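You operate a simulated robot arm through the tools that you are given. There is no shell and no other tool.

The job below is to be done with a simulated robot arm. You get a single attempt, and the scene is never put back.

JOB
Measure 200 ml of rice in the measuring jug and tip it into the steel saucepan.
Fine: fill to the printed line; packet and jug back where they stood; spill none; leave the other packet. Set down upright: what you pick out, measuring jug.

Only the result counts: the job must be done as asked and must still hold three seconds after the hand-in. Knocking over, shifting, dropping, spilling or breaking anything else fails it.

ROBOT AND FRAMES
A 6-joint arm with a two-finger parallel gripper, fixed in place. Base frame: the origin is on the floor under the middle of its stand, x ahead of it, y to its left, z up; the work surface is at about z = 910. Lengths are in mm, angles in degrees, forces in N, time in s.
With the tool pointing down near the work surface it reaches from about 360 to 760 mm from the base axis. Its first joint turns from -66.0 to 66.0 degrees. Payload 2.45 kg.
Tool frame: the origin (TCP) lies between the finger pads and is the grasp point; the fingertips stand 24 mm ahead of it; z points along the fingers, y is the line along which they close. Largest opening 68 mm; finger width 17, thickness 10; the body of the gripper, 40 by 70 mm, starts 41 mm behind the TCP.
Orientation is that of the tool frame in the base frame, as [roll, pitch, yaw] about the fixed x, y, z axes, in that order (R = Rz(yaw) Ry(pitch) Rx(roll)). With the fingers straight down and closing along the base's y, the tool's x points along the base's -x, its y along +y and its z along -z.

CONTROLS
- The arm moves only by the tool arm_command. Its argument "commands" is a list that holds one entry, the list of rows, each a list of 7 numbers: the shift along the tool's x, y, z in units of 50 mm (1.0 is 50 mm), then the turn, a rotation vector about the tool's x, y, z in units of 5 degrees (1.0 is 5 degrees), then the closure, from 0 (fully open) to 1 (shut). In form: [[[x, y, z, rx, ry, rz, claw], ...]]. A call has 1 to 20 rows; each row shifts and turns the commanded pose from where the row before left it, along the tool's axes as they then stand. A call with a number of a shift or a turn outside -1 to 1 is refused whole. Each row takes 0.2 s and may step no farther than 50 mm and 8.6 degrees from the row before; otherwise, or with a gripper value out of range, the whole call is refused. A pose out of reach is approached as far as the arm can. The call stops where the force on the tool passes 40 N (or 10 N more than at its start, if that is more) or the arm is blocked; 0.2 s more then pass. The fingers move at their own pace (about 108 mm/s each) and stop on an object; they squeeze with about 42 N. The grip force told is the motor's: it shows also when the fingers shut on nothing. Time passes only in rows, and 0.2 s behind the last, so rows that do not move let the fingers close. The reply holds the time, the measured pose of the TCP, the force on the tool along the base axes, the opening and the grip force, in the units named above and with some noise, with the torque about the TCP (base axes, N m) and any sound that the robot's microphone picked up.
- Cameras (640 x 400 px; columns grow to the right, rows downward): "scene" is fixed at [170.3, 415.2, 1470.2]; the picture's right is [-0.73, -0.69, 0.00], its down [-0.36, 0.38, -0.86] and it looks along [0.59, -0.62, -0.52] (base axes); focal length 214 px, centre (320, 200). "wrist" rides on the gripper at [84, 11, -75] in the tool frame; the picture's right is [-0.13, 0.99, 0.00], its down [-0.60, -0.08, -0.79] and it looks along [-0.79, -0.10, 0.61] (tool axes); focal length 251 px, centre (320, 200). There is no depth. A picture from a camera that has moved, and an enlarged one, comes with that camera's place and axes in the base frame and with its lens.
- get_image(camera): a new picture of that camera. The clock stands still meanwhile.
- close_up(camera, box): a new picture of the part [left, top, right, bottom] of that camera's present view, enlarged. The clock stands still meanwhile.
- job_done(): hands the job in; it is judged then, once.

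Places have to be worked out from the pictures, the camera data and where the tool is seen. Open the gripper and draw the arm clear of the work before you hand the job in, unless the task says otherwise.

The tools are called after ">>>" by a JSON object that holds its "op" and its "data". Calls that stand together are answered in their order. arm_command: Moves the arm, as the interface text tells. Its arguments: {"type":"object","properties":{"commands":{"type":"array","items":{"type":"array","items":{"type":"array","items":{"type":"number"}}}}},"required":["commands"]} The other tools are called the same way: get_image (camera) takes a picture; close_up (camera, box) takes an enlarged picture of a part of a camera's view; job_done () hands the job in.

At the start:

```text
time_s: 0.0
tool_pos: [458.3, -30.9, 1355.0]
tool_rot: [-179.9, 0.1, -180.0]
wrist_force: [-0.3, -0.3, -0.7]
wrist_torque: [0.01, -0.02, -0.03]
width: 67.9
finger_force: 0.1
```

scene: 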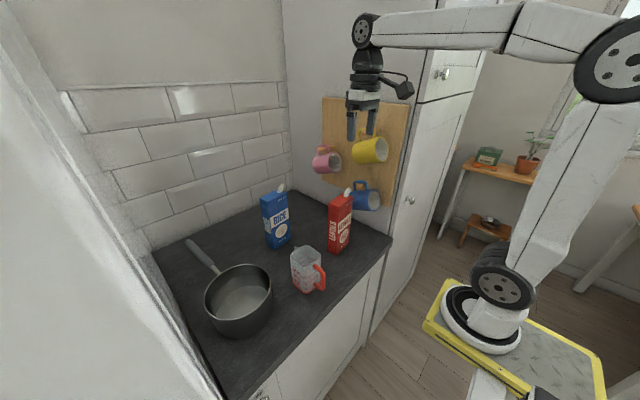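
wrist: 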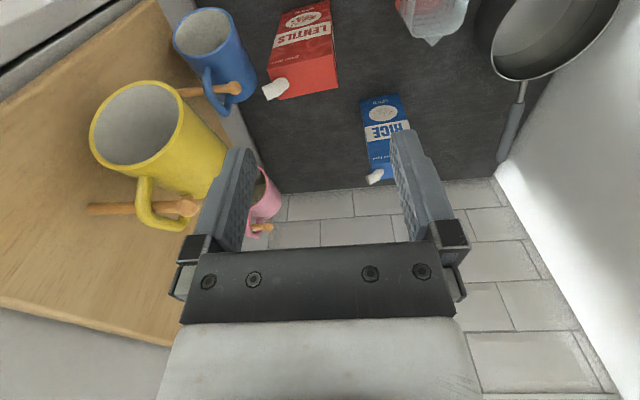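

I see a blue RICE packet, a red LENTILS packet, a jug with red handle and a steel saucepan on the counter. I'll start by taking enlarged views to work out their places.

>>> {"op": "close_up", "data": {"camera": "scene", "box": [240, 170, 400, 270]}}

>>> {"op": "close_up", "data": {"camera": "scene", "box": [160, 230, 340, 342]}}

>>> {"op": "close_up", "data": {"camera": "scene", "box": [270, 230, 350, 310]}}

>>> {"op": "close_up", "data": {"camera": "wrist", "box": [240, 0, 640, 200]}}

```text
4.00 times, centred on (320, 220) of scene
camera zoom: at [170.3, 415.2, 1470.2], right [-0.73, -0.69, 0.0], down [-0.36, 0.38, -0.86], along [0.59, -0.62, -0.52], focal length 858 px, centre (320, 120)
```

zoom: 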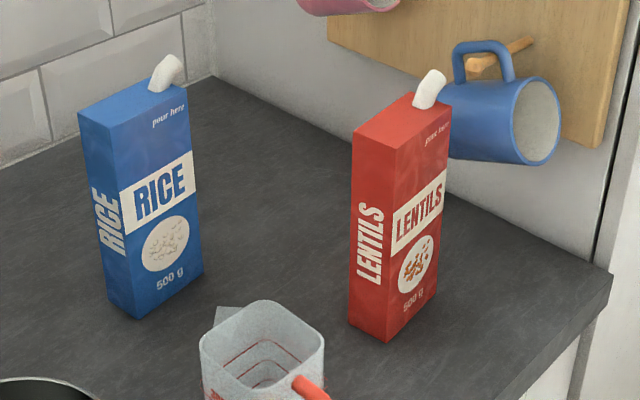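

```text
3.56 times, centred on (250, 286) of scene
camera zoom: at [170.3, 415.2, 1470.2], right [-0.73, -0.69, 0.0], down [-0.36, 0.38, -0.86], along [0.59, -0.62, -0.52], focal length 763 px, centre (569, -106)
```

zoom: 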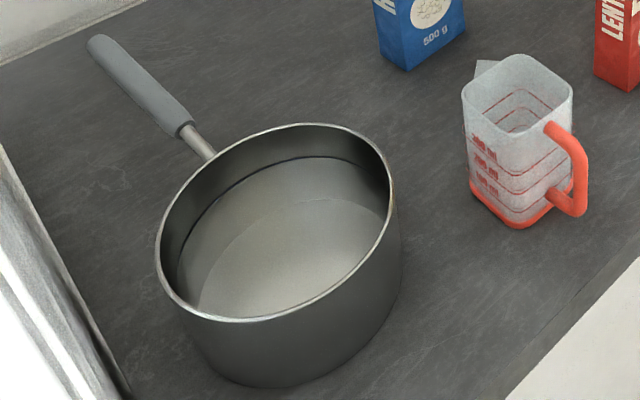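

```text
5.00 times, centred on (310, 270) of scene
camera zoom: at [170.3, 415.2, 1470.2], right [-0.73, -0.69, 0.0], down [-0.36, 0.38, -0.86], along [0.59, -0.62, -0.52], focal length 1072 px, centre (370, -150)
```

zoom: 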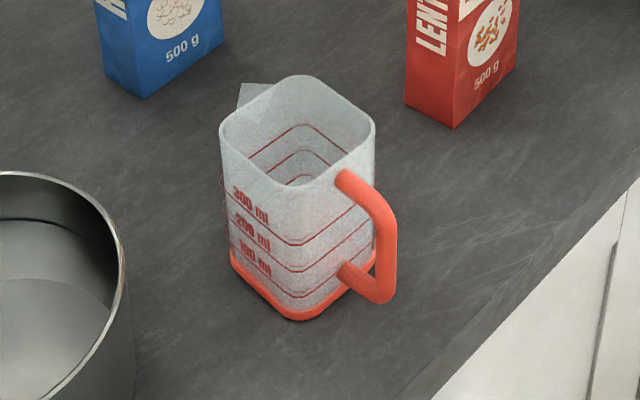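

```text
1.60 times, centred on (440, 100) of wrist
camera zoom: at [375.1, -19.8, 1429.5], right [0.13, 0.99, 0.0], down [0.6, -0.08, 0.79], along [0.79, -0.1, -0.61], focal length 402 px, centre (128, 360)
```

zoom: 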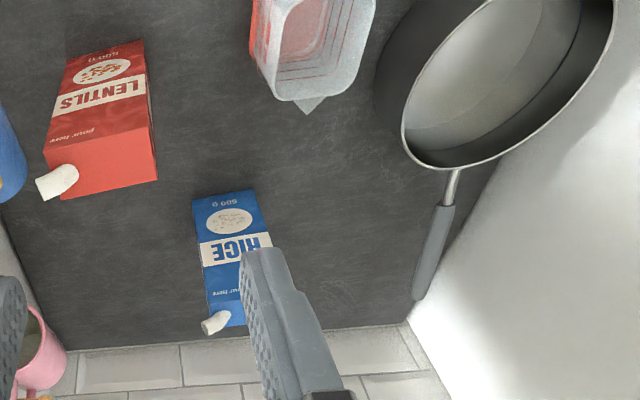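

The RICE packet comes out near (715, 70), about 80 x 53 mm and 180 mm tall with the spout leaning to -y. The jug is near (496, 129) with its handle toward -x, and the pan is near (548, 312). I'll first yaw the tool 90° high up, ready for a side grasp from +y.

>>> {"op": "arm_command", "data": {"commands": [[[0, 0, 0, 0, 0, -1, 0], [0, 0, 0, 0, 0, -1, 0], [0, 0, 0, 0, 0, -1, 0], [0, 0, 0, 0, 0, -1, 0], [0, 0, 0, 0, 0, -1, 0], [0, 0, 0, 0, 0, -1, 0], [0, 0, 0, 0, 0, -1, 0], [0, 0, 0, 0, 0, -1, 0], [0, 0, 0, 0, 0, -1, 0], [0, 0, 0, 0, 0, -1, 0], [0, 0, 0, 0, 0, -1, 0], [0, 0, 0, 0, 0, -1, 0], [0, 0, 0, 0, 0, -1, 0], [0, 0, 0, 0, 0, -1, 0], [0, 0, 0, 0, 0, -1, 0], [0, 0, 0, 0, 0, -1, 0], [0, 0, 0, 0, 0, -1, 0], [0, 0, 0, 0, 0, -1, 0]]]}}

```text
time_s: 3.8
tool_pos: [456.1, -31.1, 1353.8]
tool_rot: [180.0, 0.0, -89.8]
wrist_force: [0.7, 0.7, 0.5]
wrist_torque: [0.0, 0.06, 0.02]
width: 67.9
finger_force: 0.1
```

Yaw is now as wanted (tool x toward -y, tool y toward -x). Next I move left and forward at height, then pitch the tool toward horizontal pointing -y to test whether that pose is reachable.

>>> {"op": "arm_command", "data": {"commands": [[[-0.9, -0.4, 0, 0, 0, 0, 0], [-0.9, -0.4, 0, 0, 0, 0, 0], [-0.9, -0.4, 0.1, 0, 0, 0, 0], [-0.9, -0.4, 0.1, 0, 0, 0, 0], [-0.9, -0.4, 0.1, 0, 0, 0, 0], [-0.9, -0.4, 0.1, 0, 0, 0, 0], [0, 0, 0, 0, 1, 0, 0], [0, 0, 0, 0, 1, 0, 0], [0, 0, 0, 0, 1, 0, 0], [0, 0, 0, 0, 1, 0, 0], [0, 0, 0, 0, 1, 0, 0], [0, 0, 0, 0, 1, 0, 0], [0, 0, 0, 0, 1, 0, 0], [0, 0, 0, 0, 1, 0, 0]]]}}

>>> {"op": "get_image", "data": {"camera": "wrist"}}

>>> {"op": "get_image", "data": {"camera": "scene"}}

```text
time_s: 6.8
tool_pos: [560.5, 217.0, 1305.6]
tool_rot: [-179.6, -40.0, -90.0]
wrist_force: [-0.4, -0.8, 0.3]
wrist_torque: [-0.03, 0.0, 0.01]
width: 68.1
finger_force: 0.1
out of reach, approached as far as the arm can: row 10, 11, 12, 13, 14
```

```text
taken
camera wrist: at [549.6, 201.4, 1418.4], right [-0.99, 0.1, -0.09], down [0.07, 0.97, 0.22], along [0.11, 0.21, -0.97], focal length 251 px, centre (320, 200)
```

wrist: 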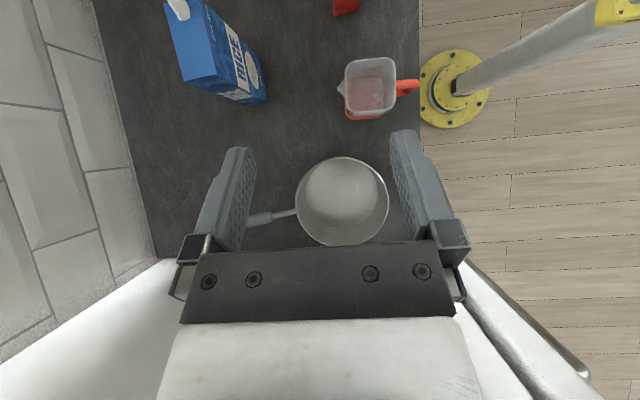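

```text
taken
```

scene: 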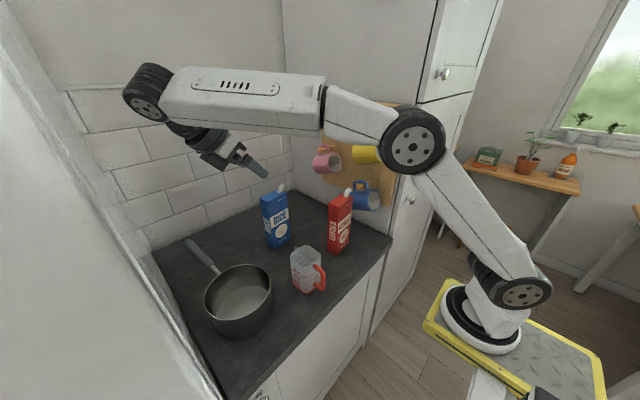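

The arm ran out of reach there because it was too high and far, but 40° of pitch is in place. From here the wrist camera sees the packet, jug and pan from above, so I'll zoom in to measure them before going lower.

>>> {"op": "close_up", "data": {"camera": "wrist", "box": [140, 0, 300, 120]}}

>>> {"op": "close_up", "data": {"camera": "wrist", "box": [260, 30, 460, 260]}}

```text
3.33 times, centred on (220, 60) of wrist
camera zoom: at [549.6, 201.4, 1418.4], right [-0.99, 0.1, -0.09], down [0.07, 0.97, 0.22], along [0.11, 0.21, -0.97], focal length 838 px, centre (653, 667)
```

zoom: 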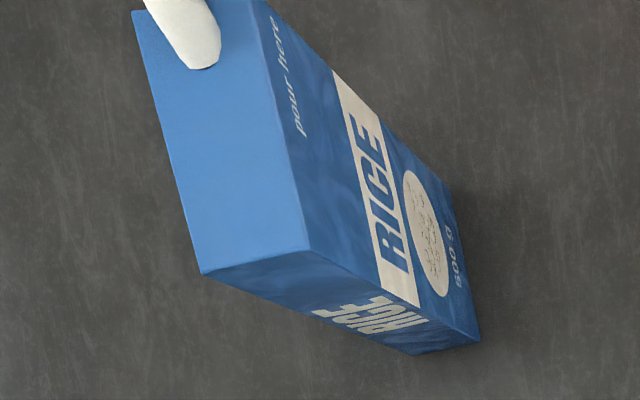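

```text
1.74 times, centred on (360, 145) of wrist
camera zoom: at [549.6, 201.4, 1418.4], right [-0.99, 0.1, -0.09], down [0.07, 0.97, 0.22], along [0.11, 0.21, -0.97], focal length 437 px, centre (250, 296)
```

zoom: 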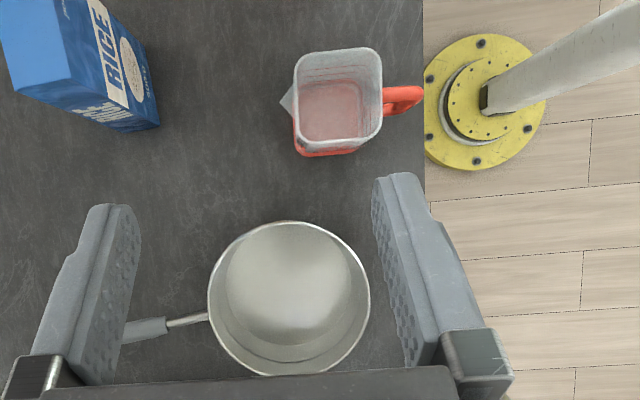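

The wrist view suggests the packet is roughly 40 mm deep and about 200 mm tall. I'll zoom in harder from the scene camera on the packet, jug and pan to pin the dimensions down.

>>> {"op": "close_up", "data": {"camera": "scene", "box": [250, 180, 310, 255]}}

>>> {"op": "close_up", "data": {"camera": "scene", "box": [280, 235, 340, 300]}}

>>> {"op": "close_up", "data": {"camera": "scene", "box": [180, 235, 290, 345]}}

```text
5.33 times, centred on (280, 218) of scene
camera zoom: at [170.3, 415.2, 1470.2], right [-0.73, -0.69, 0.0], down [-0.36, 0.38, -0.86], along [0.59, -0.62, -0.52], focal length 1144 px, centre (533, 107)
```

zoom: 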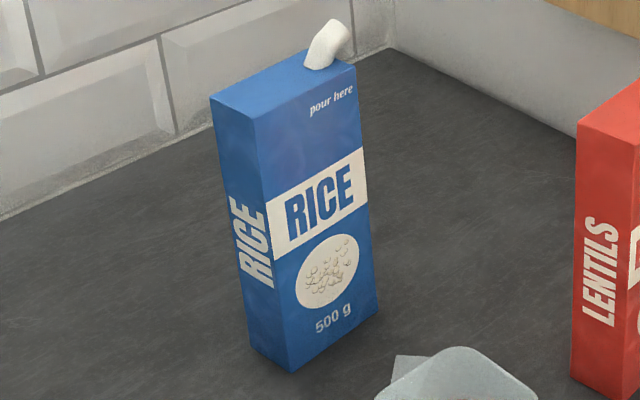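

```text
6.15 times, centred on (310, 268) of scene
camera zoom: at [170.3, 415.2, 1470.2], right [-0.73, -0.69, 0.0], down [-0.36, 0.38, -0.86], along [0.59, -0.62, -0.52], focal length 1320 px, centre (382, -215)
```

zoom: 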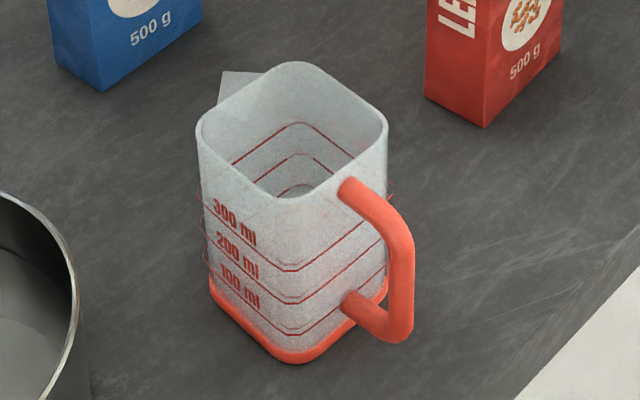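

```text
3.64 times, centred on (235, 290) of scene
camera zoom: at [170.3, 415.2, 1470.2], right [-0.73, -0.69, 0.0], down [-0.36, 0.38, -0.86], along [0.59, -0.62, -0.52], focal length 780 px, centre (629, -127)
```

zoom: 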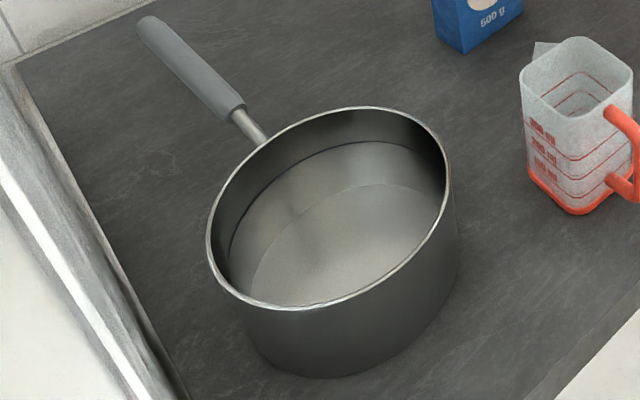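

Scene and wrist estimates agree: the packet is about 82 x 42 x 202 mm, turned about +6°, centre near (710, 72), top z about 1112. The jug is about 70 mm square, so it must be held by its handle, whose vertical bar is near (430, 127). I'll go down 150 mm and check what the commanded pose does after the reach limit.

>>> {"op": "arm_command", "data": {"commands": [[[-0.643, 0, 0.766, 0, 0, 0, 0], [-0.643, 0, 0.766, 0, 0, 0, 0], [-0.643, 0, 0.766, 0, 0, 0, 0], [0, 0, 0, 0, 0, 0, 0]]]}}

```text
time_s: 7.8
tool_pos: [560.7, 217.0, 1153.2]
tool_rot: [-180.0, -40.0, -90.0]
wrist_force: [-0.7, 1.0, 0.0]
wrist_torque: [0.02, 0.01, 0.0]
width: 68.1
finger_force: 0.0
```

The call restarts from the actual pose, so positions track well. Now I move to the pre-grasp in front of the packet's +y side and pitch/yaw to match the packet (60° from vertical, yaw -84°).

>>> {"op": "arm_command", "data": {"commands": [[[-0.0225, -0.7, 0.3925, 0, 0, 0, 0], [-0.0225, -0.7, 0.3925, 0, 0, 0, 0], [-0.0225, -0.7, 0.3925, 0, 0, 0, 0], [-0.0225, -0.7, 0.3925, 0, 0, 0, 0], [0, 0, 0, 0, 1, 0, 0], [0, 0, 0, 0, 1, 0, 0], [0, 0, 0, 0, 1, 0, 0], [0, 0, 0, 0, 1, 0, 0], [0, 0, 0, 0.52, 0, -0.3, 0], [0, 0, 0, 0.52, 0, -0.3, 0], [0, 0, 0, 0, 0, 0, 0]]]}}

>>> {"op": "get_image", "data": {"camera": "wrist"}}

>>> {"op": "get_image", "data": {"camera": "scene"}}

```text
time_s: 10.2
tool_pos: [687.3, 173.8, 1098.3]
tool_rot: [-179.9, -60.0, -83.9]
wrist_force: [-0.5, -0.6, 0.2]
wrist_torque: [0.01, 0.0, 0.0]
width: 68.0
finger_force: 0.1
out of reach, approached as far as the arm can: row 7
```

```text
taken
camera wrist: at [675.1, 194.4, 1207.5], right [-0.99, -0.04, -0.11], down [-0.03, 0.99, -0.13], along [0.12, -0.12, -0.99], focal length 251 px, centre (320, 200)
```

wrist: 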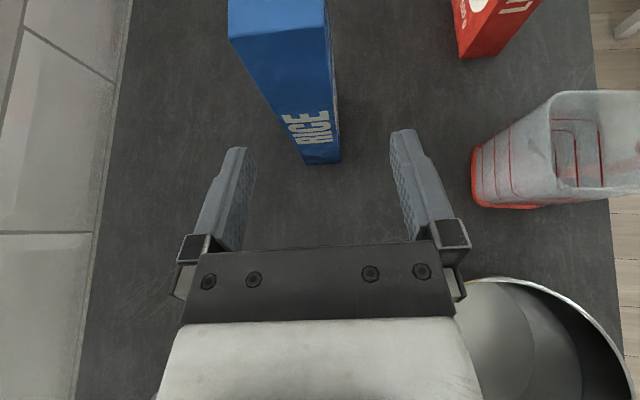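

```text
taken
```

scene: 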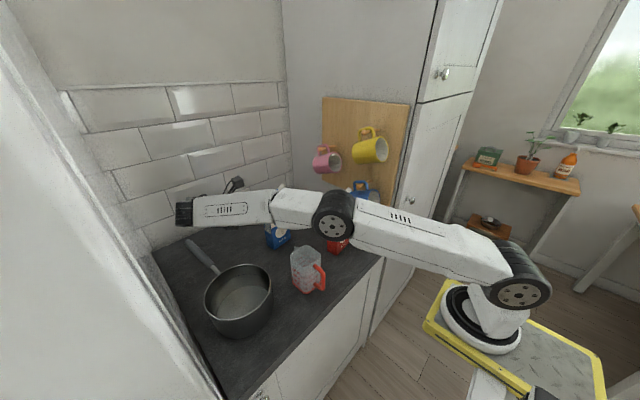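

The arm is close to full stretch but reached (687, 174, 1098) with the right orientation. I'll zoom in the wrist view to refine the packet's position relative to the fingers, and check the elbow's clearance in the scene view.

>>> {"op": "close_up", "data": {"camera": "wrist", "box": [200, 0, 440, 180]}}

>>> {"op": "close_up", "data": {"camera": "scene", "box": [160, 150, 400, 300]}}

```text
2.22 times, centred on (320, 90) of wrist
camera zoom: at [675.1, 194.4, 1207.5], right [-0.99, -0.04, -0.11], down [-0.03, 0.99, -0.13], along [0.12, -0.12, -0.99], focal length 559 px, centre (320, 444)
```

zoom: 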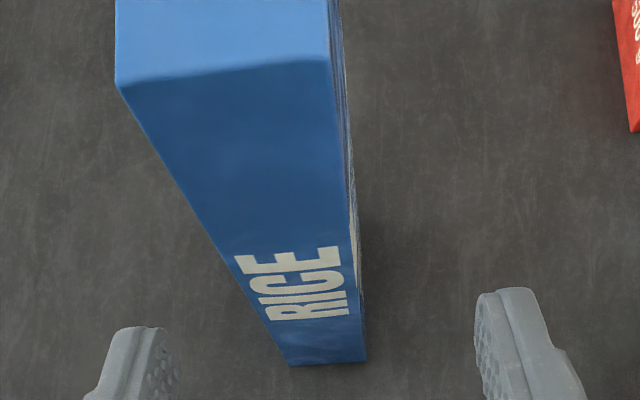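

```text
2.67 times, centred on (280, 225) of scene
camera zoom: at [170.3, 415.2, 1470.2], right [-0.73, -0.69, 0.0], down [-0.36, 0.38, -0.86], along [0.59, -0.62, -0.52], focal length 572 px, centre (427, 133)
```

zoom: 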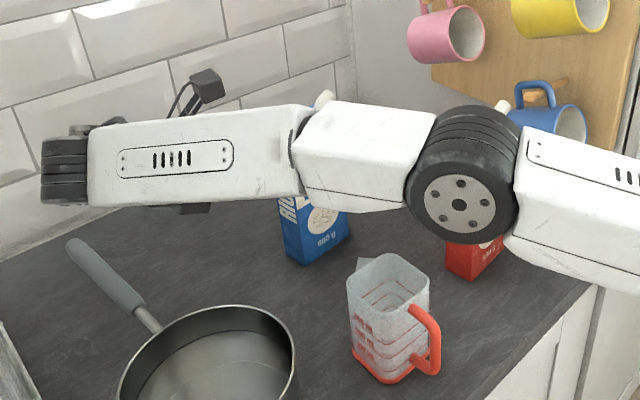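

From this close view the packet's +y face runs (686, 111) to (728, 114), so its middle is (707, 112) and the height of 202 mm is confirmed. I'll move to a point 50 mm short of the grasp along the tool axis and check alignment.

>>> {"op": "arm_command", "data": {"commands": [[[-0.046, -0.131, 0.486, 0, 0, 0, 0], [-0.046, -0.131, 0.486, 0, 0, 0, 0], [0, 0, 0, 0, 0, 0, 0]]]}}

>>> {"op": "get_image", "data": {"camera": "wrist"}}

```text
time_s: 11.0
tool_pos: [705.3, 134.6, 1068.3]
tool_rot: [180.0, -60.0, -84.0]
wrist_force: [0.0, -1.0, -0.5]
wrist_torque: [-0.01, 0.0, 0.01]
width: 68.1
finger_force: 0.1
```

```text
taken
camera wrist: at [692.6, 155.5, 1178.4], right [-0.99, -0.04, -0.11], down [-0.03, 0.99, -0.13], along [0.12, -0.12, -0.99], focal length 251 px, centre (320, 200)
```

wrist: 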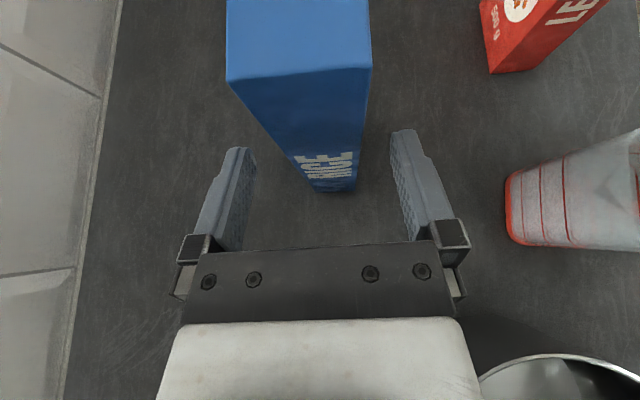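

The packet is centred between the fingers and everything's clear. I now advance the last 50 mm along the tool axis with fingers open.

>>> {"op": "arm_command", "data": {"commands": [[[0, 0, 0.25, 0, 0, 0, 0], [0, 0, 0.25, 0, 0, 0, 0], [0, 0, 0.25, 0, 0, 0, 0], [0, 0, 0.2, 0, 0, 0, 0], [0, 0, 0, 0, 0, 0, 0]]]}}

>>> {"op": "get_image", "data": {"camera": "wrist"}}

>>> {"op": "close_up", "data": {"camera": "scene", "box": [160, 150, 400, 300]}}

```text
time_s: 12.2
tool_pos: [707.6, 93.8, 1045.2]
tool_rot: [-180.0, -60.0, -84.0]
wrist_force: [-0.9, 0.4, 0.1]
wrist_torque: [-0.02, 0.01, -0.01]
width: 67.9
finger_force: 0.0
```

```text
taken
camera wrist: at [696.0, 114.4, 1155.9], right [-0.99, -0.04, -0.11], down [-0.03, 0.99, -0.13], along [0.12, -0.12, -0.99], focal length 251 px, centre (320, 200)
```

wrist: 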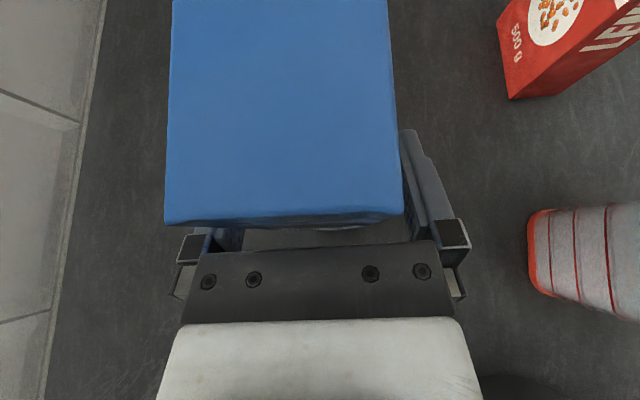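

```text
2.67 times, centred on (280, 225) of scene
camera zoom: at [170.3, 415.2, 1470.2], right [-0.73, -0.69, 0.0], down [-0.36, 0.38, -0.86], along [0.59, -0.62, -0.52], focal length 572 px, centre (427, 133)
```

zoom: 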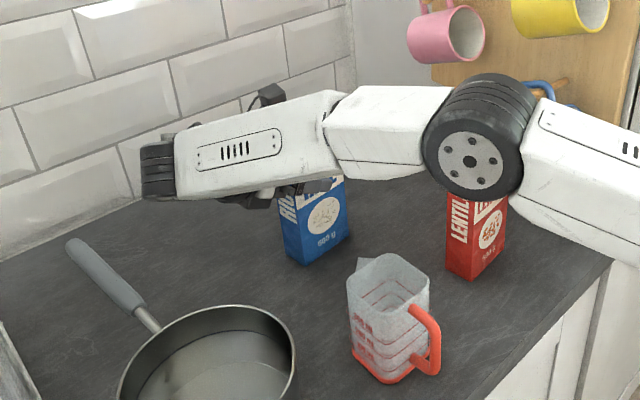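

The packet sits between the fingers, but I judge the tool about 2.5 mm off centre. I'll nudge it +x by that and close the gripper on the packet.

>>> {"op": "arm_command", "data": {"commands": [[[0, -0.05, 0, 0, 0, 0, 0], [0, 0, 0, 0, 0, 0, 0.3], [0, 0, 0, 0, 0, 0, 1], [0, 0, 0, 0, 0, 0, 1], [0, 0, 0, 0, 0, 0, 1]]]}}

>>> {"op": "get_image", "data": {"camera": "wrist"}}

```text
time_s: 13.4
tool_pos: [710.7, 93.6, 1045.1]
tool_rot: [179.9, -60.0, -84.0]
wrist_force: [0.1, 0.3, -0.1]
wrist_torque: [-0.09, -0.06, -0.01]
width: 43.3
finger_force: 42.5
```

```text
taken
camera wrist: at [698.3, 115.1, 1155.4], right [-0.99, -0.04, -0.11], down [-0.03, 0.99, -0.13], along [0.12, -0.12, -0.99], focal length 251 px, centre (320, 200)
```

wrist: 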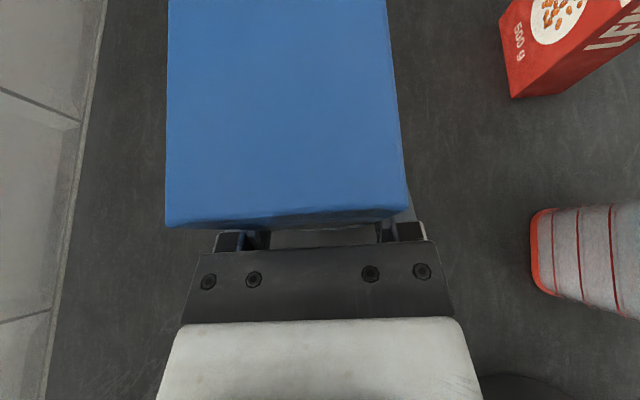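

The packet is gripped (43 mm wide, 42 N); grasp pose to return to is (710.7, 93.6, 1045.1), yaw -84, pitch -60. I'll lift it straight up 50 mm and check the load and the hold.

>>> {"op": "arm_command", "data": {"commands": [[[0.173, 0, -0.1, 0, 0, 0, 1], [0.26, 0, -0.15, 0, 0, 0, 1], [0.26, 0, -0.15, 0, 0, 0, 1], [0.173, 0, -0.1, 0, 0, 0, 1], [0, 0, 0, 0, 0, 0, 1]]]}}

>>> {"op": "get_image", "data": {"camera": "scene"}}

>>> {"op": "get_image", "data": {"camera": "wrist"}}

```text
time_s: 14.6
tool_pos: [709.6, 96.1, 1096.4]
tool_rot: [180.0, -59.9, -83.8]
wrist_force: [-0.1, -0.3, -4.0]
wrist_torque: [0.05, -0.02, 0.01]
width: 43.4
finger_force: 42.4
```

```text
taken
```

scene: 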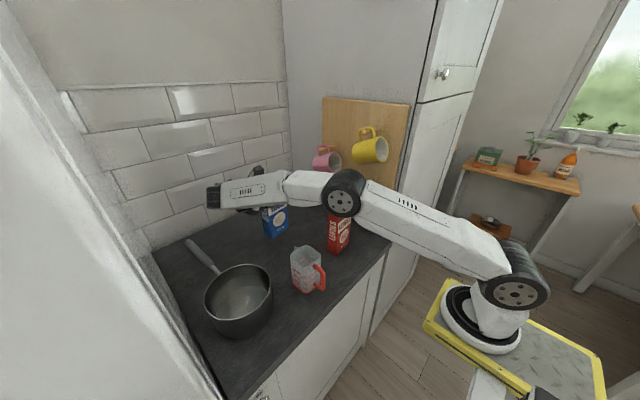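

```text
taken
camera wrist: at [698.1, 116.6, 1207.5], right [-0.99, -0.04, -0.11], down [-0.03, 0.99, -0.13], along [0.12, -0.12, -0.99], focal length 251 px, centre (320, 200)
```

wrist: 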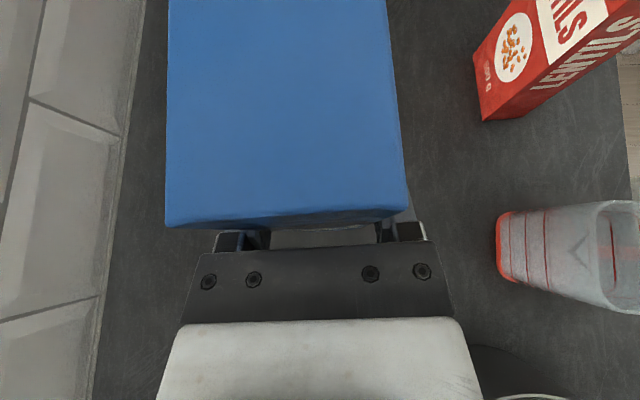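

The load is about 4 N, and the hold is steady. Next I bring the packet inward to about (640, 125, 1120) and tilt it just 30° (well short of pouring), keeping clear of jug and lentils.

>>> {"op": "arm_command", "data": {"commands": [[[0.0135, 0.33, -0.217, 0, 0, 0, 1], [0.0135, 0.33, -0.217, 0, 0, 0, 1], [0.0135, 0.33, -0.217, 0, 0, 0, 1], [0.0135, 0.33, -0.217, 0, 0, 0, 1], [0, 0, 0, 0, -0.6, 0, 1], [0, 0, 0, 0, -0.6, 0, 1], [0, 0, 0, 0, -0.6, 0, 1], [0, 0, 0, 0, -0.6, 0, 1], [0, 0, 0, 0, -0.6, 0, 1], [0, 0, 0, 0, -0.6, 0, 1], [0, 0, 0, 0, -0.6, 0, 1], [0, 0, 0, 0, -0.6, 0, 1], [0, 0, 0, 0, -0.6, 0, 1], [0, 0, 0, 0, -0.6, 0, 1], [0, 0, 0, 0, 0, 0, 1]]]}}

>>> {"op": "get_image", "data": {"camera": "scene"}}

```text
time_s: 17.8
tool_pos: [641.3, 123.9, 1119.1]
tool_rot: [-180.0, -30.0, -83.9]
wrist_force: [0.1, -0.3, -3.7]
wrist_torque: [0.0, 0.02, 0.01]
width: 43.2
finger_force: 41.6
```

```text
taken
```

scene: 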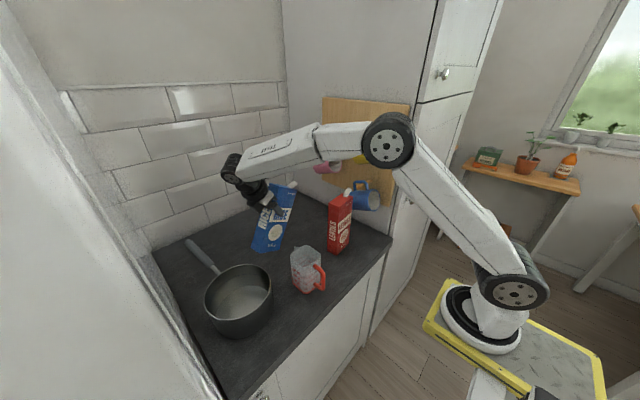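

The packet is tilted 30° with nothing escaping. I now yaw it -95° about the vertical so the spout points toward the jug from the +x side, away from the pan.

>>> {"op": "arm_command", "data": {"commands": [[[0, 0, 0, -0.5, 0, 0.866, 1], [0, 0, 0, -0.5, 0, 0.866, 1], [0, 0, 0, -0.5, 0, 0.866, 1], [0, 0, 0, -0.5, 0, 0.866, 1], [0, 0, 0, -0.5, 0, 0.866, 1], [0, 0, 0, -0.5, 0, 0.866, 1], [0, 0, 0, -0.5, 0, 0.866, 1], [0, 0, 0, -0.5, 0, 0.866, 1], [0, 0, 0, -0.5, 0, 0.866, 1], [0, 0, 0, -0.5, 0, 0.866, 1], [0, 0, 0, -0.5, 0, 0.866, 1], [0, 0, 0, -0.5, 0, 0.866, 1], [0, 0, 0, -0.5, 0, 0.866, 1], [0, 0, 0, -0.5, 0, 0.866, 1], [0, 0, 0, -0.5, 0, 0.866, 1], [0, 0, 0, -0.5, 0, 0.866, 1], [0, 0, 0, -0.5, 0, 0.866, 1], [0, 0, 0, -0.5, 0, 0.866, 1], [0, 0, 0, -0.5, 0, 0.866, 1]]]}}

>>> {"op": "get_image", "data": {"camera": "scene"}}

>>> {"op": "get_image", "data": {"camera": "wrist"}}

```text
time_s: 21.8
tool_pos: [642.8, 123.8, 1118.3]
tool_rot: [-180.0, -30.0, -179.1]
wrist_force: [0.0, -0.1, -3.1]
wrist_torque: [-0.01, 0.01, 0.01]
width: 43.3
finger_force: 42.6
```

```text
taken
```

scene: 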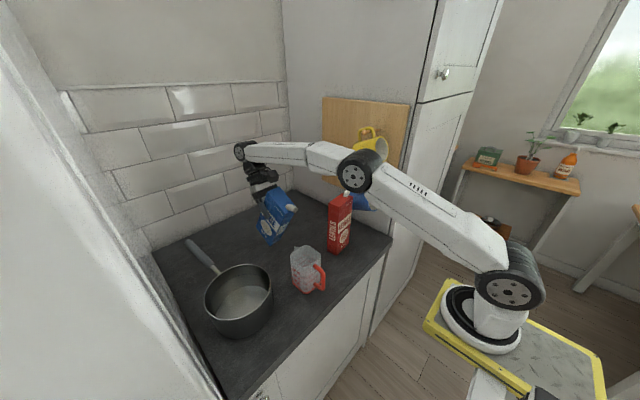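

```text
taken
camera wrist: at [608.4, 132.8, 1226.6], right [0.1, 0.99, -0.07], down [0.92, -0.06, 0.39], along [0.38, -0.1, -0.92], focal length 251 px, centre (320, 200)
```

wrist: 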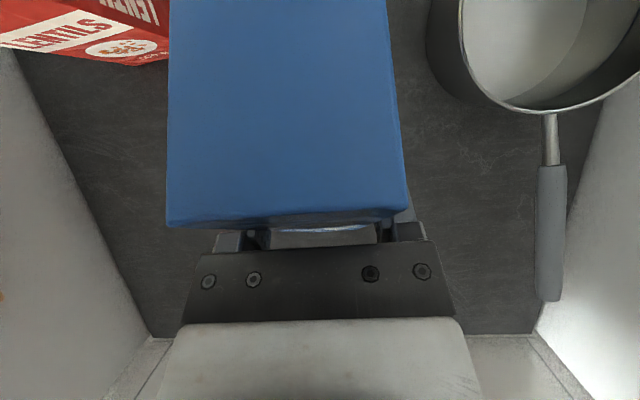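

The spout now points toward the jug. I'll zoom in to see the spout tip relative to the jug.

>>> {"op": "close_up", "data": {"camera": "scene", "box": [240, 170, 360, 300]}}

```text
3.08 times, centred on (300, 235) of scene
camera zoom: at [170.4, 415.3, 1470.2], right [-0.73, -0.69, 0.0], down [-0.36, 0.38, -0.86], along [0.59, -0.62, -0.52], focal length 660 px, centre (382, 92)
```

zoom: 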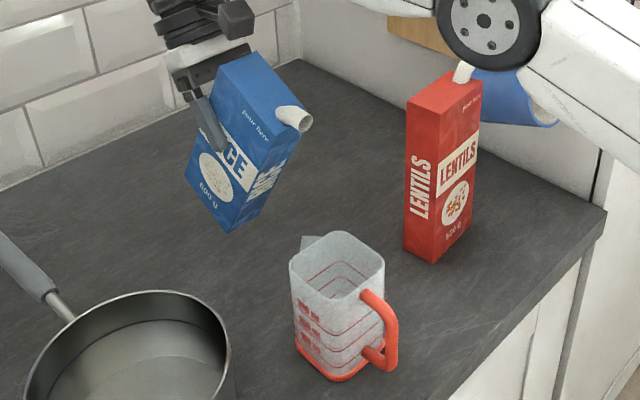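

The open end of the spout is measured at about (534, 122, 1159), matching my model; it would be horizontal at about 30° tilt. I now tilt to 40° and move so that the tip comes above the jug at about x 515, z 1087.

>>> {"op": "arm_command", "data": {"commands": [[[0, 0, 0, 0, -0.5, 0, 1], [0, 0, 0, 0, -0.5, 0, 1], [0, 0, 0, 0, -0.5, 0, 1], [0, 0, 0, 0, -0.5, 0, 1], [-0.031, 0.017, 0.343, 0, 0, 0, 1], [-0.031, 0.017, 0.343, 0, 0, 0, 1], [-0.031, 0.016, 0.343, 0, 0, 0, 1], [0, 0, 0, 0, 0, 0, 1]]]}}

>>> {"op": "close_up", "data": {"camera": "scene", "box": [240, 200, 340, 310]}}

>>> {"op": "get_image", "data": {"camera": "wrist"}}

```text
time_s: 23.6
tool_pos: [629.9, 125.8, 1070.8]
tool_rot: [179.9, -20.0, -179.0]
wrist_force: [0.0, 0.6, -3.7]
wrist_torque: [-0.02, 0.03, 0.01]
width: 43.3
finger_force: 42.2
```

```text
3.64 times, centred on (290, 255) of scene
camera zoom: at [170.4, 415.3, 1470.2], right [-0.73, -0.69, 0.0], down [-0.36, 0.38, -0.86], along [0.59, -0.62, -0.52], focal length 780 px, centre (429, 0)
```

zoom: 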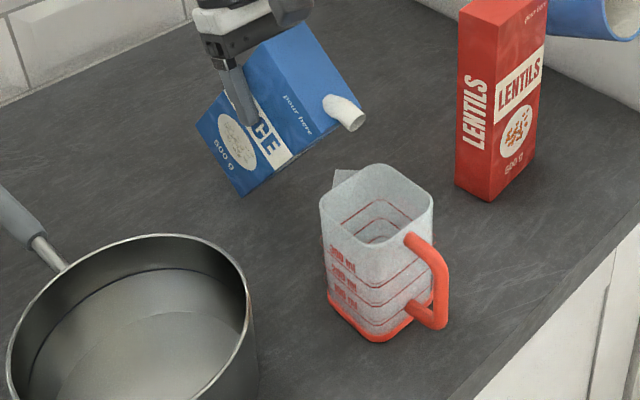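

```text
taken
camera wrist: at [578.0, 135.4, 1169.8], right [0.1, 0.99, -0.04], down [0.84, -0.06, 0.54], along [0.53, -0.09, -0.84], focal length 251 px, centre (320, 200)
```

wrist: 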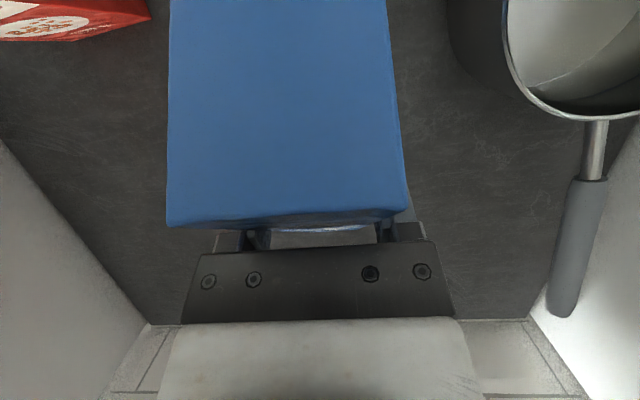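

The tip is at about (517, 124, 1091), above the jug with no flow yet. I'll tilt gradually to 50° while lowering slightly and look for flow.

>>> {"op": "arm_command", "data": {"commands": [[[-0.03, 0, 0.064, 0, -0.5, 0, 1], [-0.03, 0, 0.064, 0, -0.5, 0, 1], [-0.009, 0, 0.018, 0, -0.5, 0, 1], [-0.009, 0, 0.018, 0, -0.5, 0, 1], [0, 0, 0, 0, 0, 0, 1]]]}}

>>> {"op": "close_up", "data": {"camera": "scene", "box": [260, 210, 340, 300]}}

```text
time_s: 24.8
tool_pos: [630.1, 127.8, 1060.9]
tool_rot: [180.0, -10.1, -179.1]
wrist_force: [0.4, 0.6, -3.9]
wrist_torque: [0.0, 0.05, -0.02]
width: 43.2
finger_force: 42.1
```

```text
4.44 times, centred on (300, 255) of scene
camera zoom: at [170.4, 415.3, 1470.2], right [-0.73, -0.69, 0.0], down [-0.36, 0.38, -0.86], along [0.59, -0.62, -0.52], focal length 953 px, centre (409, -44)
```

zoom: 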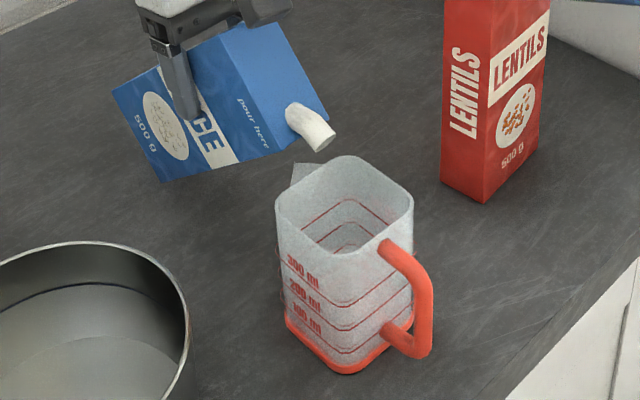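

No flow yet at 50°. I continue to 57° with the tip held about 30 mm above the rim.

>>> {"op": "arm_command", "data": {"commands": [[[0, 0, -0.02, 0, -0.5, 0, 1], [0, 0, -0.02, 0, -0.5, 0, 1], [0, 0, -0.05, 0, -0.4, 0, 1], [0, 0, 0, 0, 0, 0, 1]]]}}

>>> {"op": "close_up", "data": {"camera": "scene", "box": [260, 210, 340, 300]}}

```text
time_s: 25.8
tool_pos: [632.1, 126.9, 1065.6]
tool_rot: [180.0, -3.0, -179.1]
wrist_force: [-0.5, 0.6, -4.4]
wrist_torque: [0.02, 0.07, 0.04]
width: 42.9
finger_force: 42.3
```

```text
4.44 times, centred on (300, 255) of scene
camera zoom: at [170.4, 415.3, 1470.2], right [-0.73, -0.69, 0.0], down [-0.36, 0.38, -0.86], along [0.59, -0.62, -0.52], focal length 953 px, centre (409, -44)
```

zoom: 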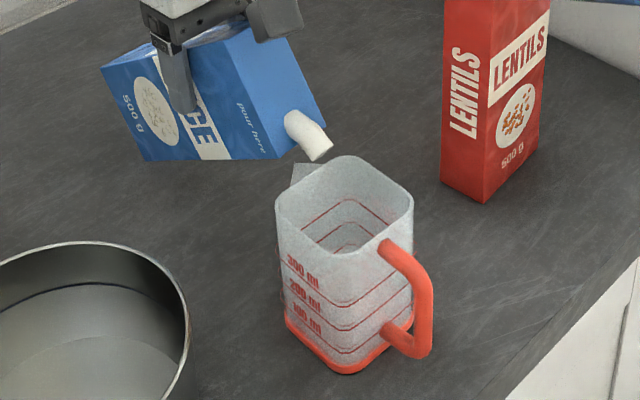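

Still no flow at 57°. I shift the tip about 8 mm toward the jug centre (−x) and tilt to 62°.

>>> {"op": "arm_command", "data": {"commands": [[[0.08, -0.02, -0.04, 0, -0.3, 0, 1], [0.08, -0.02, -0.04, 0, -0.3, 0, 1], [0, 0, -0.1, 0, -0.5, 0, 1], [0, 0, 0, 0, 0, 0, 1]]]}}

>>> {"op": "close_up", "data": {"camera": "scene", "box": [260, 210, 340, 300]}}

```text
time_s: 26.8
tool_pos: [622.1, 124.0, 1073.2]
tool_rot: [-180.0, 2.5, -179.0]
wrist_force: [-0.6, 0.0, -3.7]
wrist_torque: [0.02, 0.1, -0.01]
width: 43.4
finger_force: 42.5
```

```text
4.44 times, centred on (300, 255) of scene
camera zoom: at [170.4, 415.3, 1470.2], right [-0.73, -0.69, 0.0], down [-0.36, 0.38, -0.86], along [0.59, -0.62, -0.52], focal length 953 px, centre (409, -44)
```

zoom: 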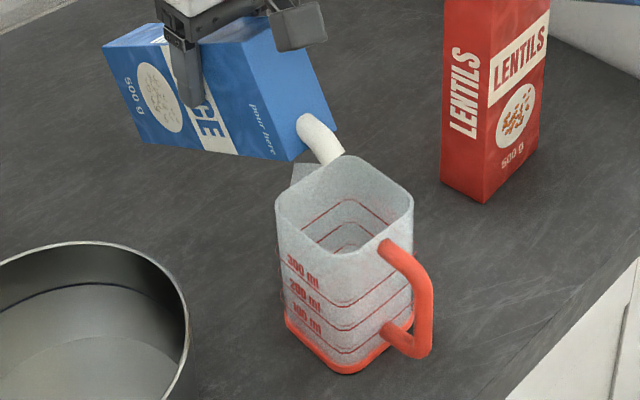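

The tip seems to overlap the jug's back rim in the picture, so I'll zoom closer to check the clearance before tilting further.

>>> {"op": "close_up", "data": {"camera": "scene", "box": [290, 225, 325, 265]}}

>>> {"op": "get_image", "data": {"camera": "scene"}}

```text
10.00 times, centred on (308, 245) of scene
camera zoom: at [170.4, 415.3, 1470.2], right [-0.73, -0.69, 0.0], down [-0.36, 0.38, -0.86], along [0.59, -0.62, -0.52], focal length 2145 px, centre (445, -250)
```

zoom: 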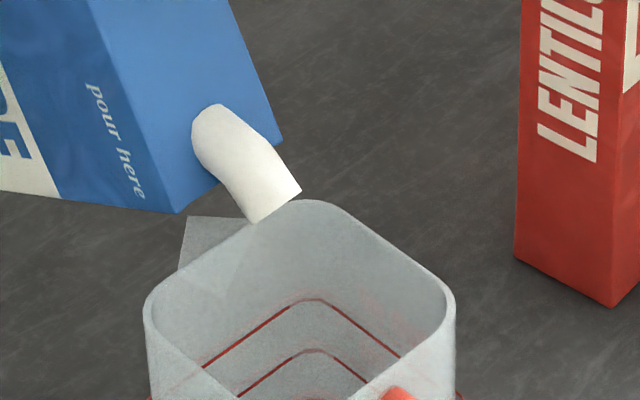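

```text
taken
```

scene: 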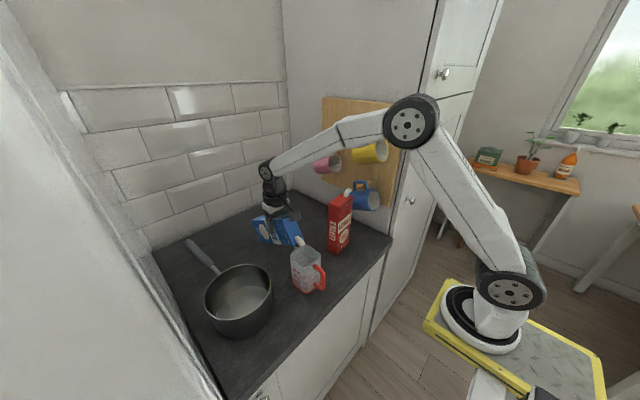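

The tip is in front of the back rim at about (512, 123, 1049), i.e. inside the jug's opening with clearance. I'll tilt on to 67.5°, keeping the tip in place.

>>> {"op": "arm_command", "data": {"commands": [[[0, 0.01, -0.078, 0, -0.5, 0, 1], [0, 0.01, -0.078, 0, -0.5, 0, 1], [0, 0, 0, 0, 0, 0, 1]]]}}

>>> {"op": "close_up", "data": {"camera": "scene", "box": [285, 220, 335, 300]}}

```text
time_s: 27.6
tool_pos: [621.4, 125.2, 1082.8]
tool_rot: [-180.0, 7.5, -179.1]
wrist_force: [0.7, 0.5, -3.3]
wrist_torque: [0.02, 0.1, 0.02]
width: 43.2
finger_force: 41.6
```

```text
5.00 times, centred on (310, 260) of scene
camera zoom: at [170.4, 415.3, 1470.2], right [-0.73, -0.69, 0.0], down [-0.36, 0.38, -0.86], along [0.59, -0.62, -0.52], focal length 1072 px, centre (370, -100)
```

zoom: 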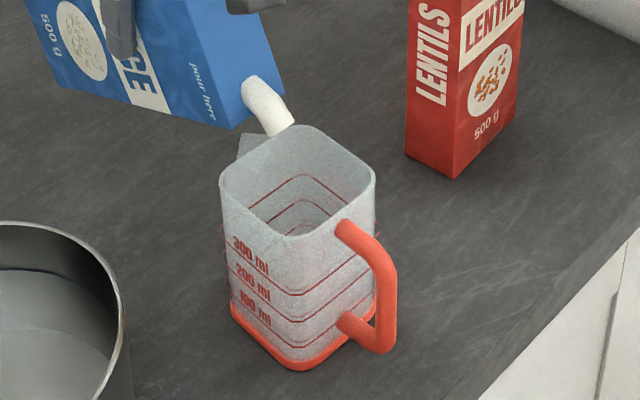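

No flow at 67.5°. On to 72.5°.

>>> {"op": "arm_command", "data": {"commands": [[[0.02, 0, -0.082, 0, -0.5, 0, 1], [0.02, 0, -0.082, 0, -0.5, 0, 1], [0, 0, 0, 0, 0, 0, 1]]]}}

>>> {"op": "close_up", "data": {"camera": "scene", "box": [285, 220, 335, 300]}}

```text
time_s: 28.4
tool_pos: [618.9, 125.1, 1090.0]
tool_rot: [-179.9, 12.5, -179.0]
wrist_force: [0.5, -0.1, -4.4]
wrist_torque: [0.03, 0.1, 0.0]
width: 43.0
finger_force: 42.0
```

```text
5.00 times, centred on (310, 260) of scene
camera zoom: at [170.4, 415.3, 1470.2], right [-0.73, -0.69, 0.0], down [-0.36, 0.38, -0.86], along [0.59, -0.62, -0.52], focal length 1072 px, centre (370, -100)
```

zoom: 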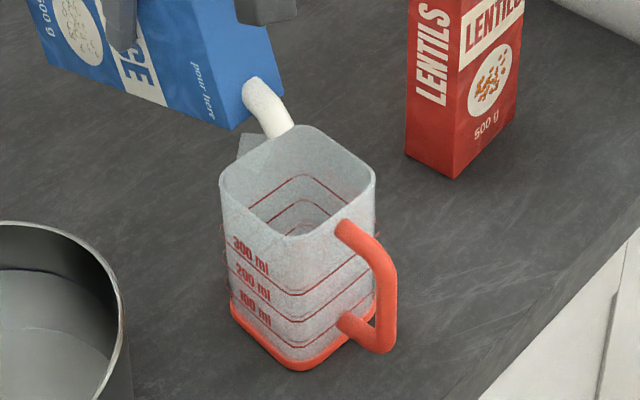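

Still no grains; tip is at about (514, 123, 1046). On to 77.5°, moving the tip a few mm further toward the jug's centre.

>>> {"op": "arm_command", "data": {"commands": [[[0.071, 0.01, -0.12, 0, -0.5, 0, 1], [0.071, 0.01, -0.12, 0, -0.5, 0, 1], [0, 0, 0, 0, 0, 0, 1]]]}}

>>> {"op": "close_up", "data": {"camera": "scene", "box": [285, 220, 335, 300]}}

```text
time_s: 29.2
tool_pos: [608.7, 127.0, 1099.4]
tool_rot: [-180.0, 17.4, -179.1]
wrist_force: [-0.4, 0.1, -3.7]
wrist_torque: [0.04, 0.08, 0.01]
width: 43.4
finger_force: 42.2
```

```text
5.00 times, centred on (310, 260) of scene
camera zoom: at [170.4, 415.3, 1470.2], right [-0.73, -0.69, 0.0], down [-0.36, 0.38, -0.86], along [0.59, -0.62, -0.52], focal length 1072 px, centre (370, -100)
```

zoom: 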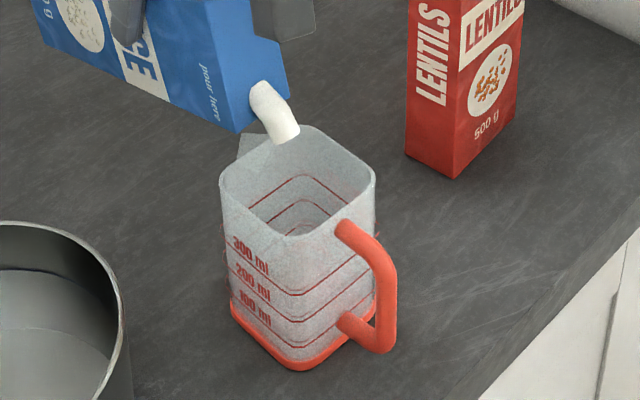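

No flow at 77.5°; tip at about (509, 125, 1046). On to 82.5°.

>>> {"op": "arm_command", "data": {"commands": [[[0.045, 0, -0.101, 0, -0.5, 0, 1], [0.045, 0, -0.101, 0, -0.5, 0, 1], [0, 0, 0, 0, 0, 0, 1]]]}}

>>> {"op": "close_up", "data": {"camera": "scene", "box": [285, 220, 335, 300]}}

```text
time_s: 30.0
tool_pos: [602.6, 127.1, 1106.8]
tool_rot: [-180.0, 22.5, -179.0]
wrist_force: [-0.4, -0.3, -3.5]
wrist_torque: [-0.02, 0.12, -0.02]
width: 43.1
finger_force: 42.8
```

```text
5.00 times, centred on (310, 260) of scene
camera zoom: at [170.4, 415.3, 1470.2], right [-0.73, -0.69, 0.0], down [-0.36, 0.38, -0.86], along [0.59, -0.62, -0.52], focal length 1072 px, centre (370, -100)
```

zoom: 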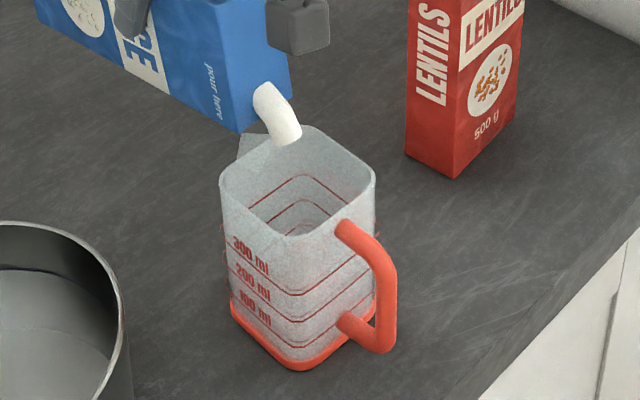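

Still nothing at 82.5°, tip well placed over the opening. On to 87.5°.

>>> {"op": "arm_command", "data": {"commands": [[[0.039, 0, -0.12, 0, -0.5, 0, 1], [0.039, 0, -0.12, 0, -0.5, 0, 1], [0, 0, 0, 0, 0, 0, 1]]]}}

>>> {"op": "close_up", "data": {"camera": "scene", "box": [285, 220, 335, 300]}}

```text
time_s: 30.8
tool_pos: [593.2, 124.9, 1117.0]
tool_rot: [-179.9, 27.5, -179.0]
wrist_force: [-0.3, 0.1, -3.8]
wrist_torque: [0.03, 0.12, 0.02]
width: 43.3
finger_force: 42.4
```

```text
5.00 times, centred on (310, 260) of scene
camera zoom: at [170.4, 415.3, 1470.2], right [-0.73, -0.69, 0.0], down [-0.36, 0.38, -0.86], along [0.59, -0.62, -0.52], focal length 1072 px, centre (370, -100)
```

zoom: 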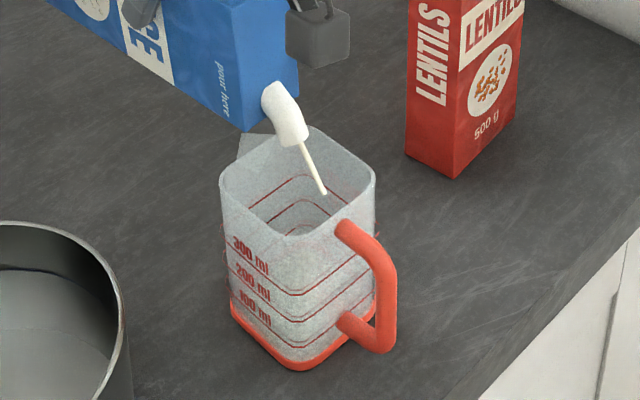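

Rice has started to flow at 87.5°: a thin stream leans toward −x. I'll shift the packet 12 mm to +x so the stream falls near the jug's centre and hold the tilt to watch the rate.

>>> {"op": "arm_command", "data": {"commands": [[[-0.088, 0, 0.091, 0, 0, 0, 1], [-0.088, 0, 0.091, 0, 0, 0, 1]]]}}

>>> {"op": "close_up", "data": {"camera": "scene", "box": [285, 220, 335, 300]}}

```text
time_s: 31.4
tool_pos: [604.9, 124.8, 1112.2]
tool_rot: [-180.0, 27.5, -179.0]
wrist_force: [0.0, 0.4, -4.2]
wrist_torque: [0.01, 0.1, -0.01]
width: 43.5
finger_force: 41.7
```

```text
5.00 times, centred on (310, 260) of scene
camera zoom: at [170.4, 415.3, 1470.2], right [-0.73, -0.69, 0.0], down [-0.36, 0.38, -0.86], along [0.59, -0.62, -0.52], focal length 1072 px, centre (370, -100)
```

zoom: 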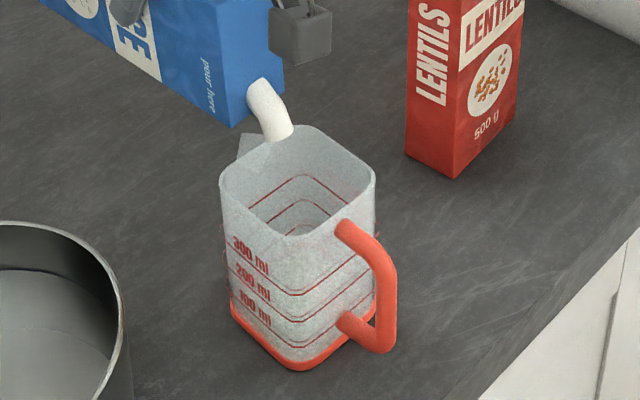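

The stream isn't visible now, so I'll look closer for rice in the jug and around it.

>>> {"op": "close_up", "data": {"camera": "scene", "box": [293, 235, 333, 297]}}

```text
6.45 times, centred on (313, 266) of scene
camera zoom: at [170.4, 415.3, 1470.2], right [-0.73, -0.69, 0.0], down [-0.36, 0.38, -0.86], along [0.59, -0.62, -0.52], focal length 1384 px, centre (365, -226)
```

zoom: 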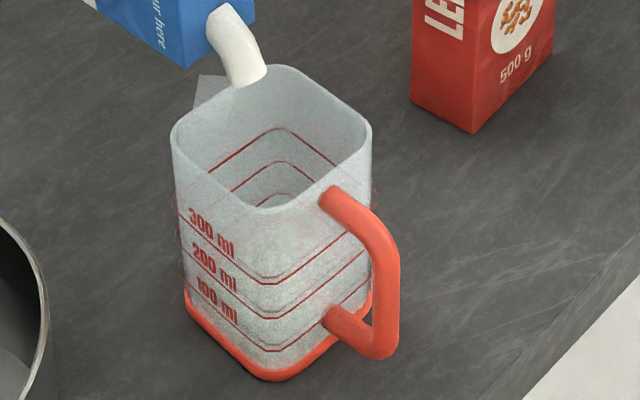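

Only a trace has fallen so far. I tilt 2.5° more (to 90°) and hold briefly to observe the flow.

>>> {"op": "arm_command", "data": {"commands": [[[0.012, 0, -0.1, 0, -0.5, 0, 1], [0, 0, 0, 0, 0, 0, 1]]]}}

>>> {"op": "close_up", "data": {"camera": "scene", "box": [293, 235, 333, 297]}}

```text
time_s: 32.0
tool_pos: [602.2, 125.7, 1117.0]
tool_rot: [-180.0, 30.0, -179.0]
wrist_force: [-0.3, -0.5, -3.5]
wrist_torque: [0.01, 0.14, 0.02]
width: 43.3
finger_force: 41.9
```

```text
6.45 times, centred on (313, 266) of scene
camera zoom: at [170.4, 415.3, 1470.2], right [-0.73, -0.69, 0.0], down [-0.36, 0.38, -0.86], along [0.59, -0.62, -0.52], focal length 1384 px, centre (365, -226)
```

zoom: 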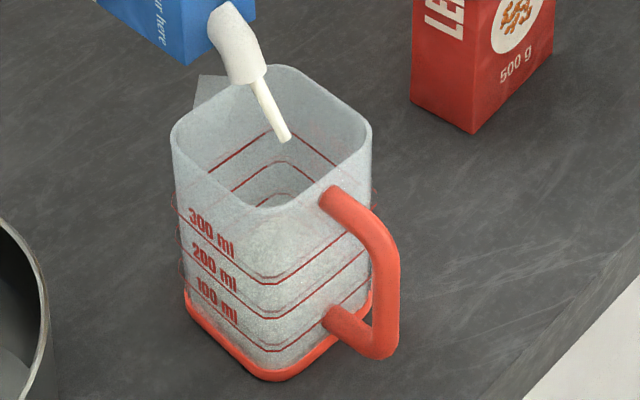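

The stream now crosses the jug's mouth near (491, 125), safely inside. I hold for 0.6 s and see how it continues.

>>> {"op": "arm_command", "data": {"commands": [[[0, 0, 0, 0, 0, 0, 1], [0, 0, 0, 0, 0, 0, 1]]]}}

>>> {"op": "close_up", "data": {"camera": "scene", "box": [293, 235, 333, 297]}}

```text
time_s: 32.6
tool_pos: [602.6, 124.8, 1116.7]
tool_rot: [-180.0, 30.1, -179.0]
wrist_force: [0.2, 0.3, -3.9]
wrist_torque: [0.0, 0.1, 0.02]
width: 43.3
finger_force: 42.3
```

```text
6.45 times, centred on (313, 266) of scene
camera zoom: at [170.4, 415.3, 1470.2], right [-0.73, -0.69, 0.0], down [-0.36, 0.38, -0.86], along [0.59, -0.62, -0.52], focal length 1384 px, centre (365, -226)
```

zoom: 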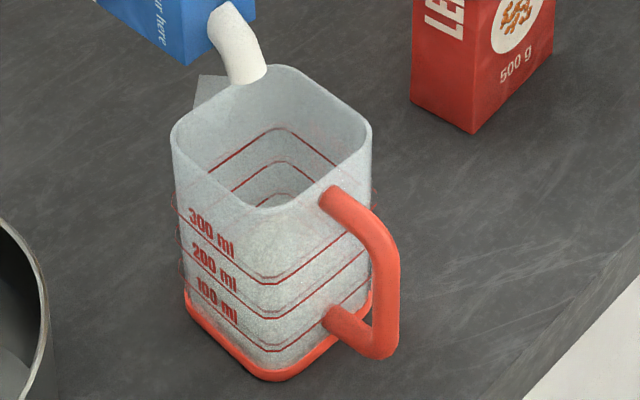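

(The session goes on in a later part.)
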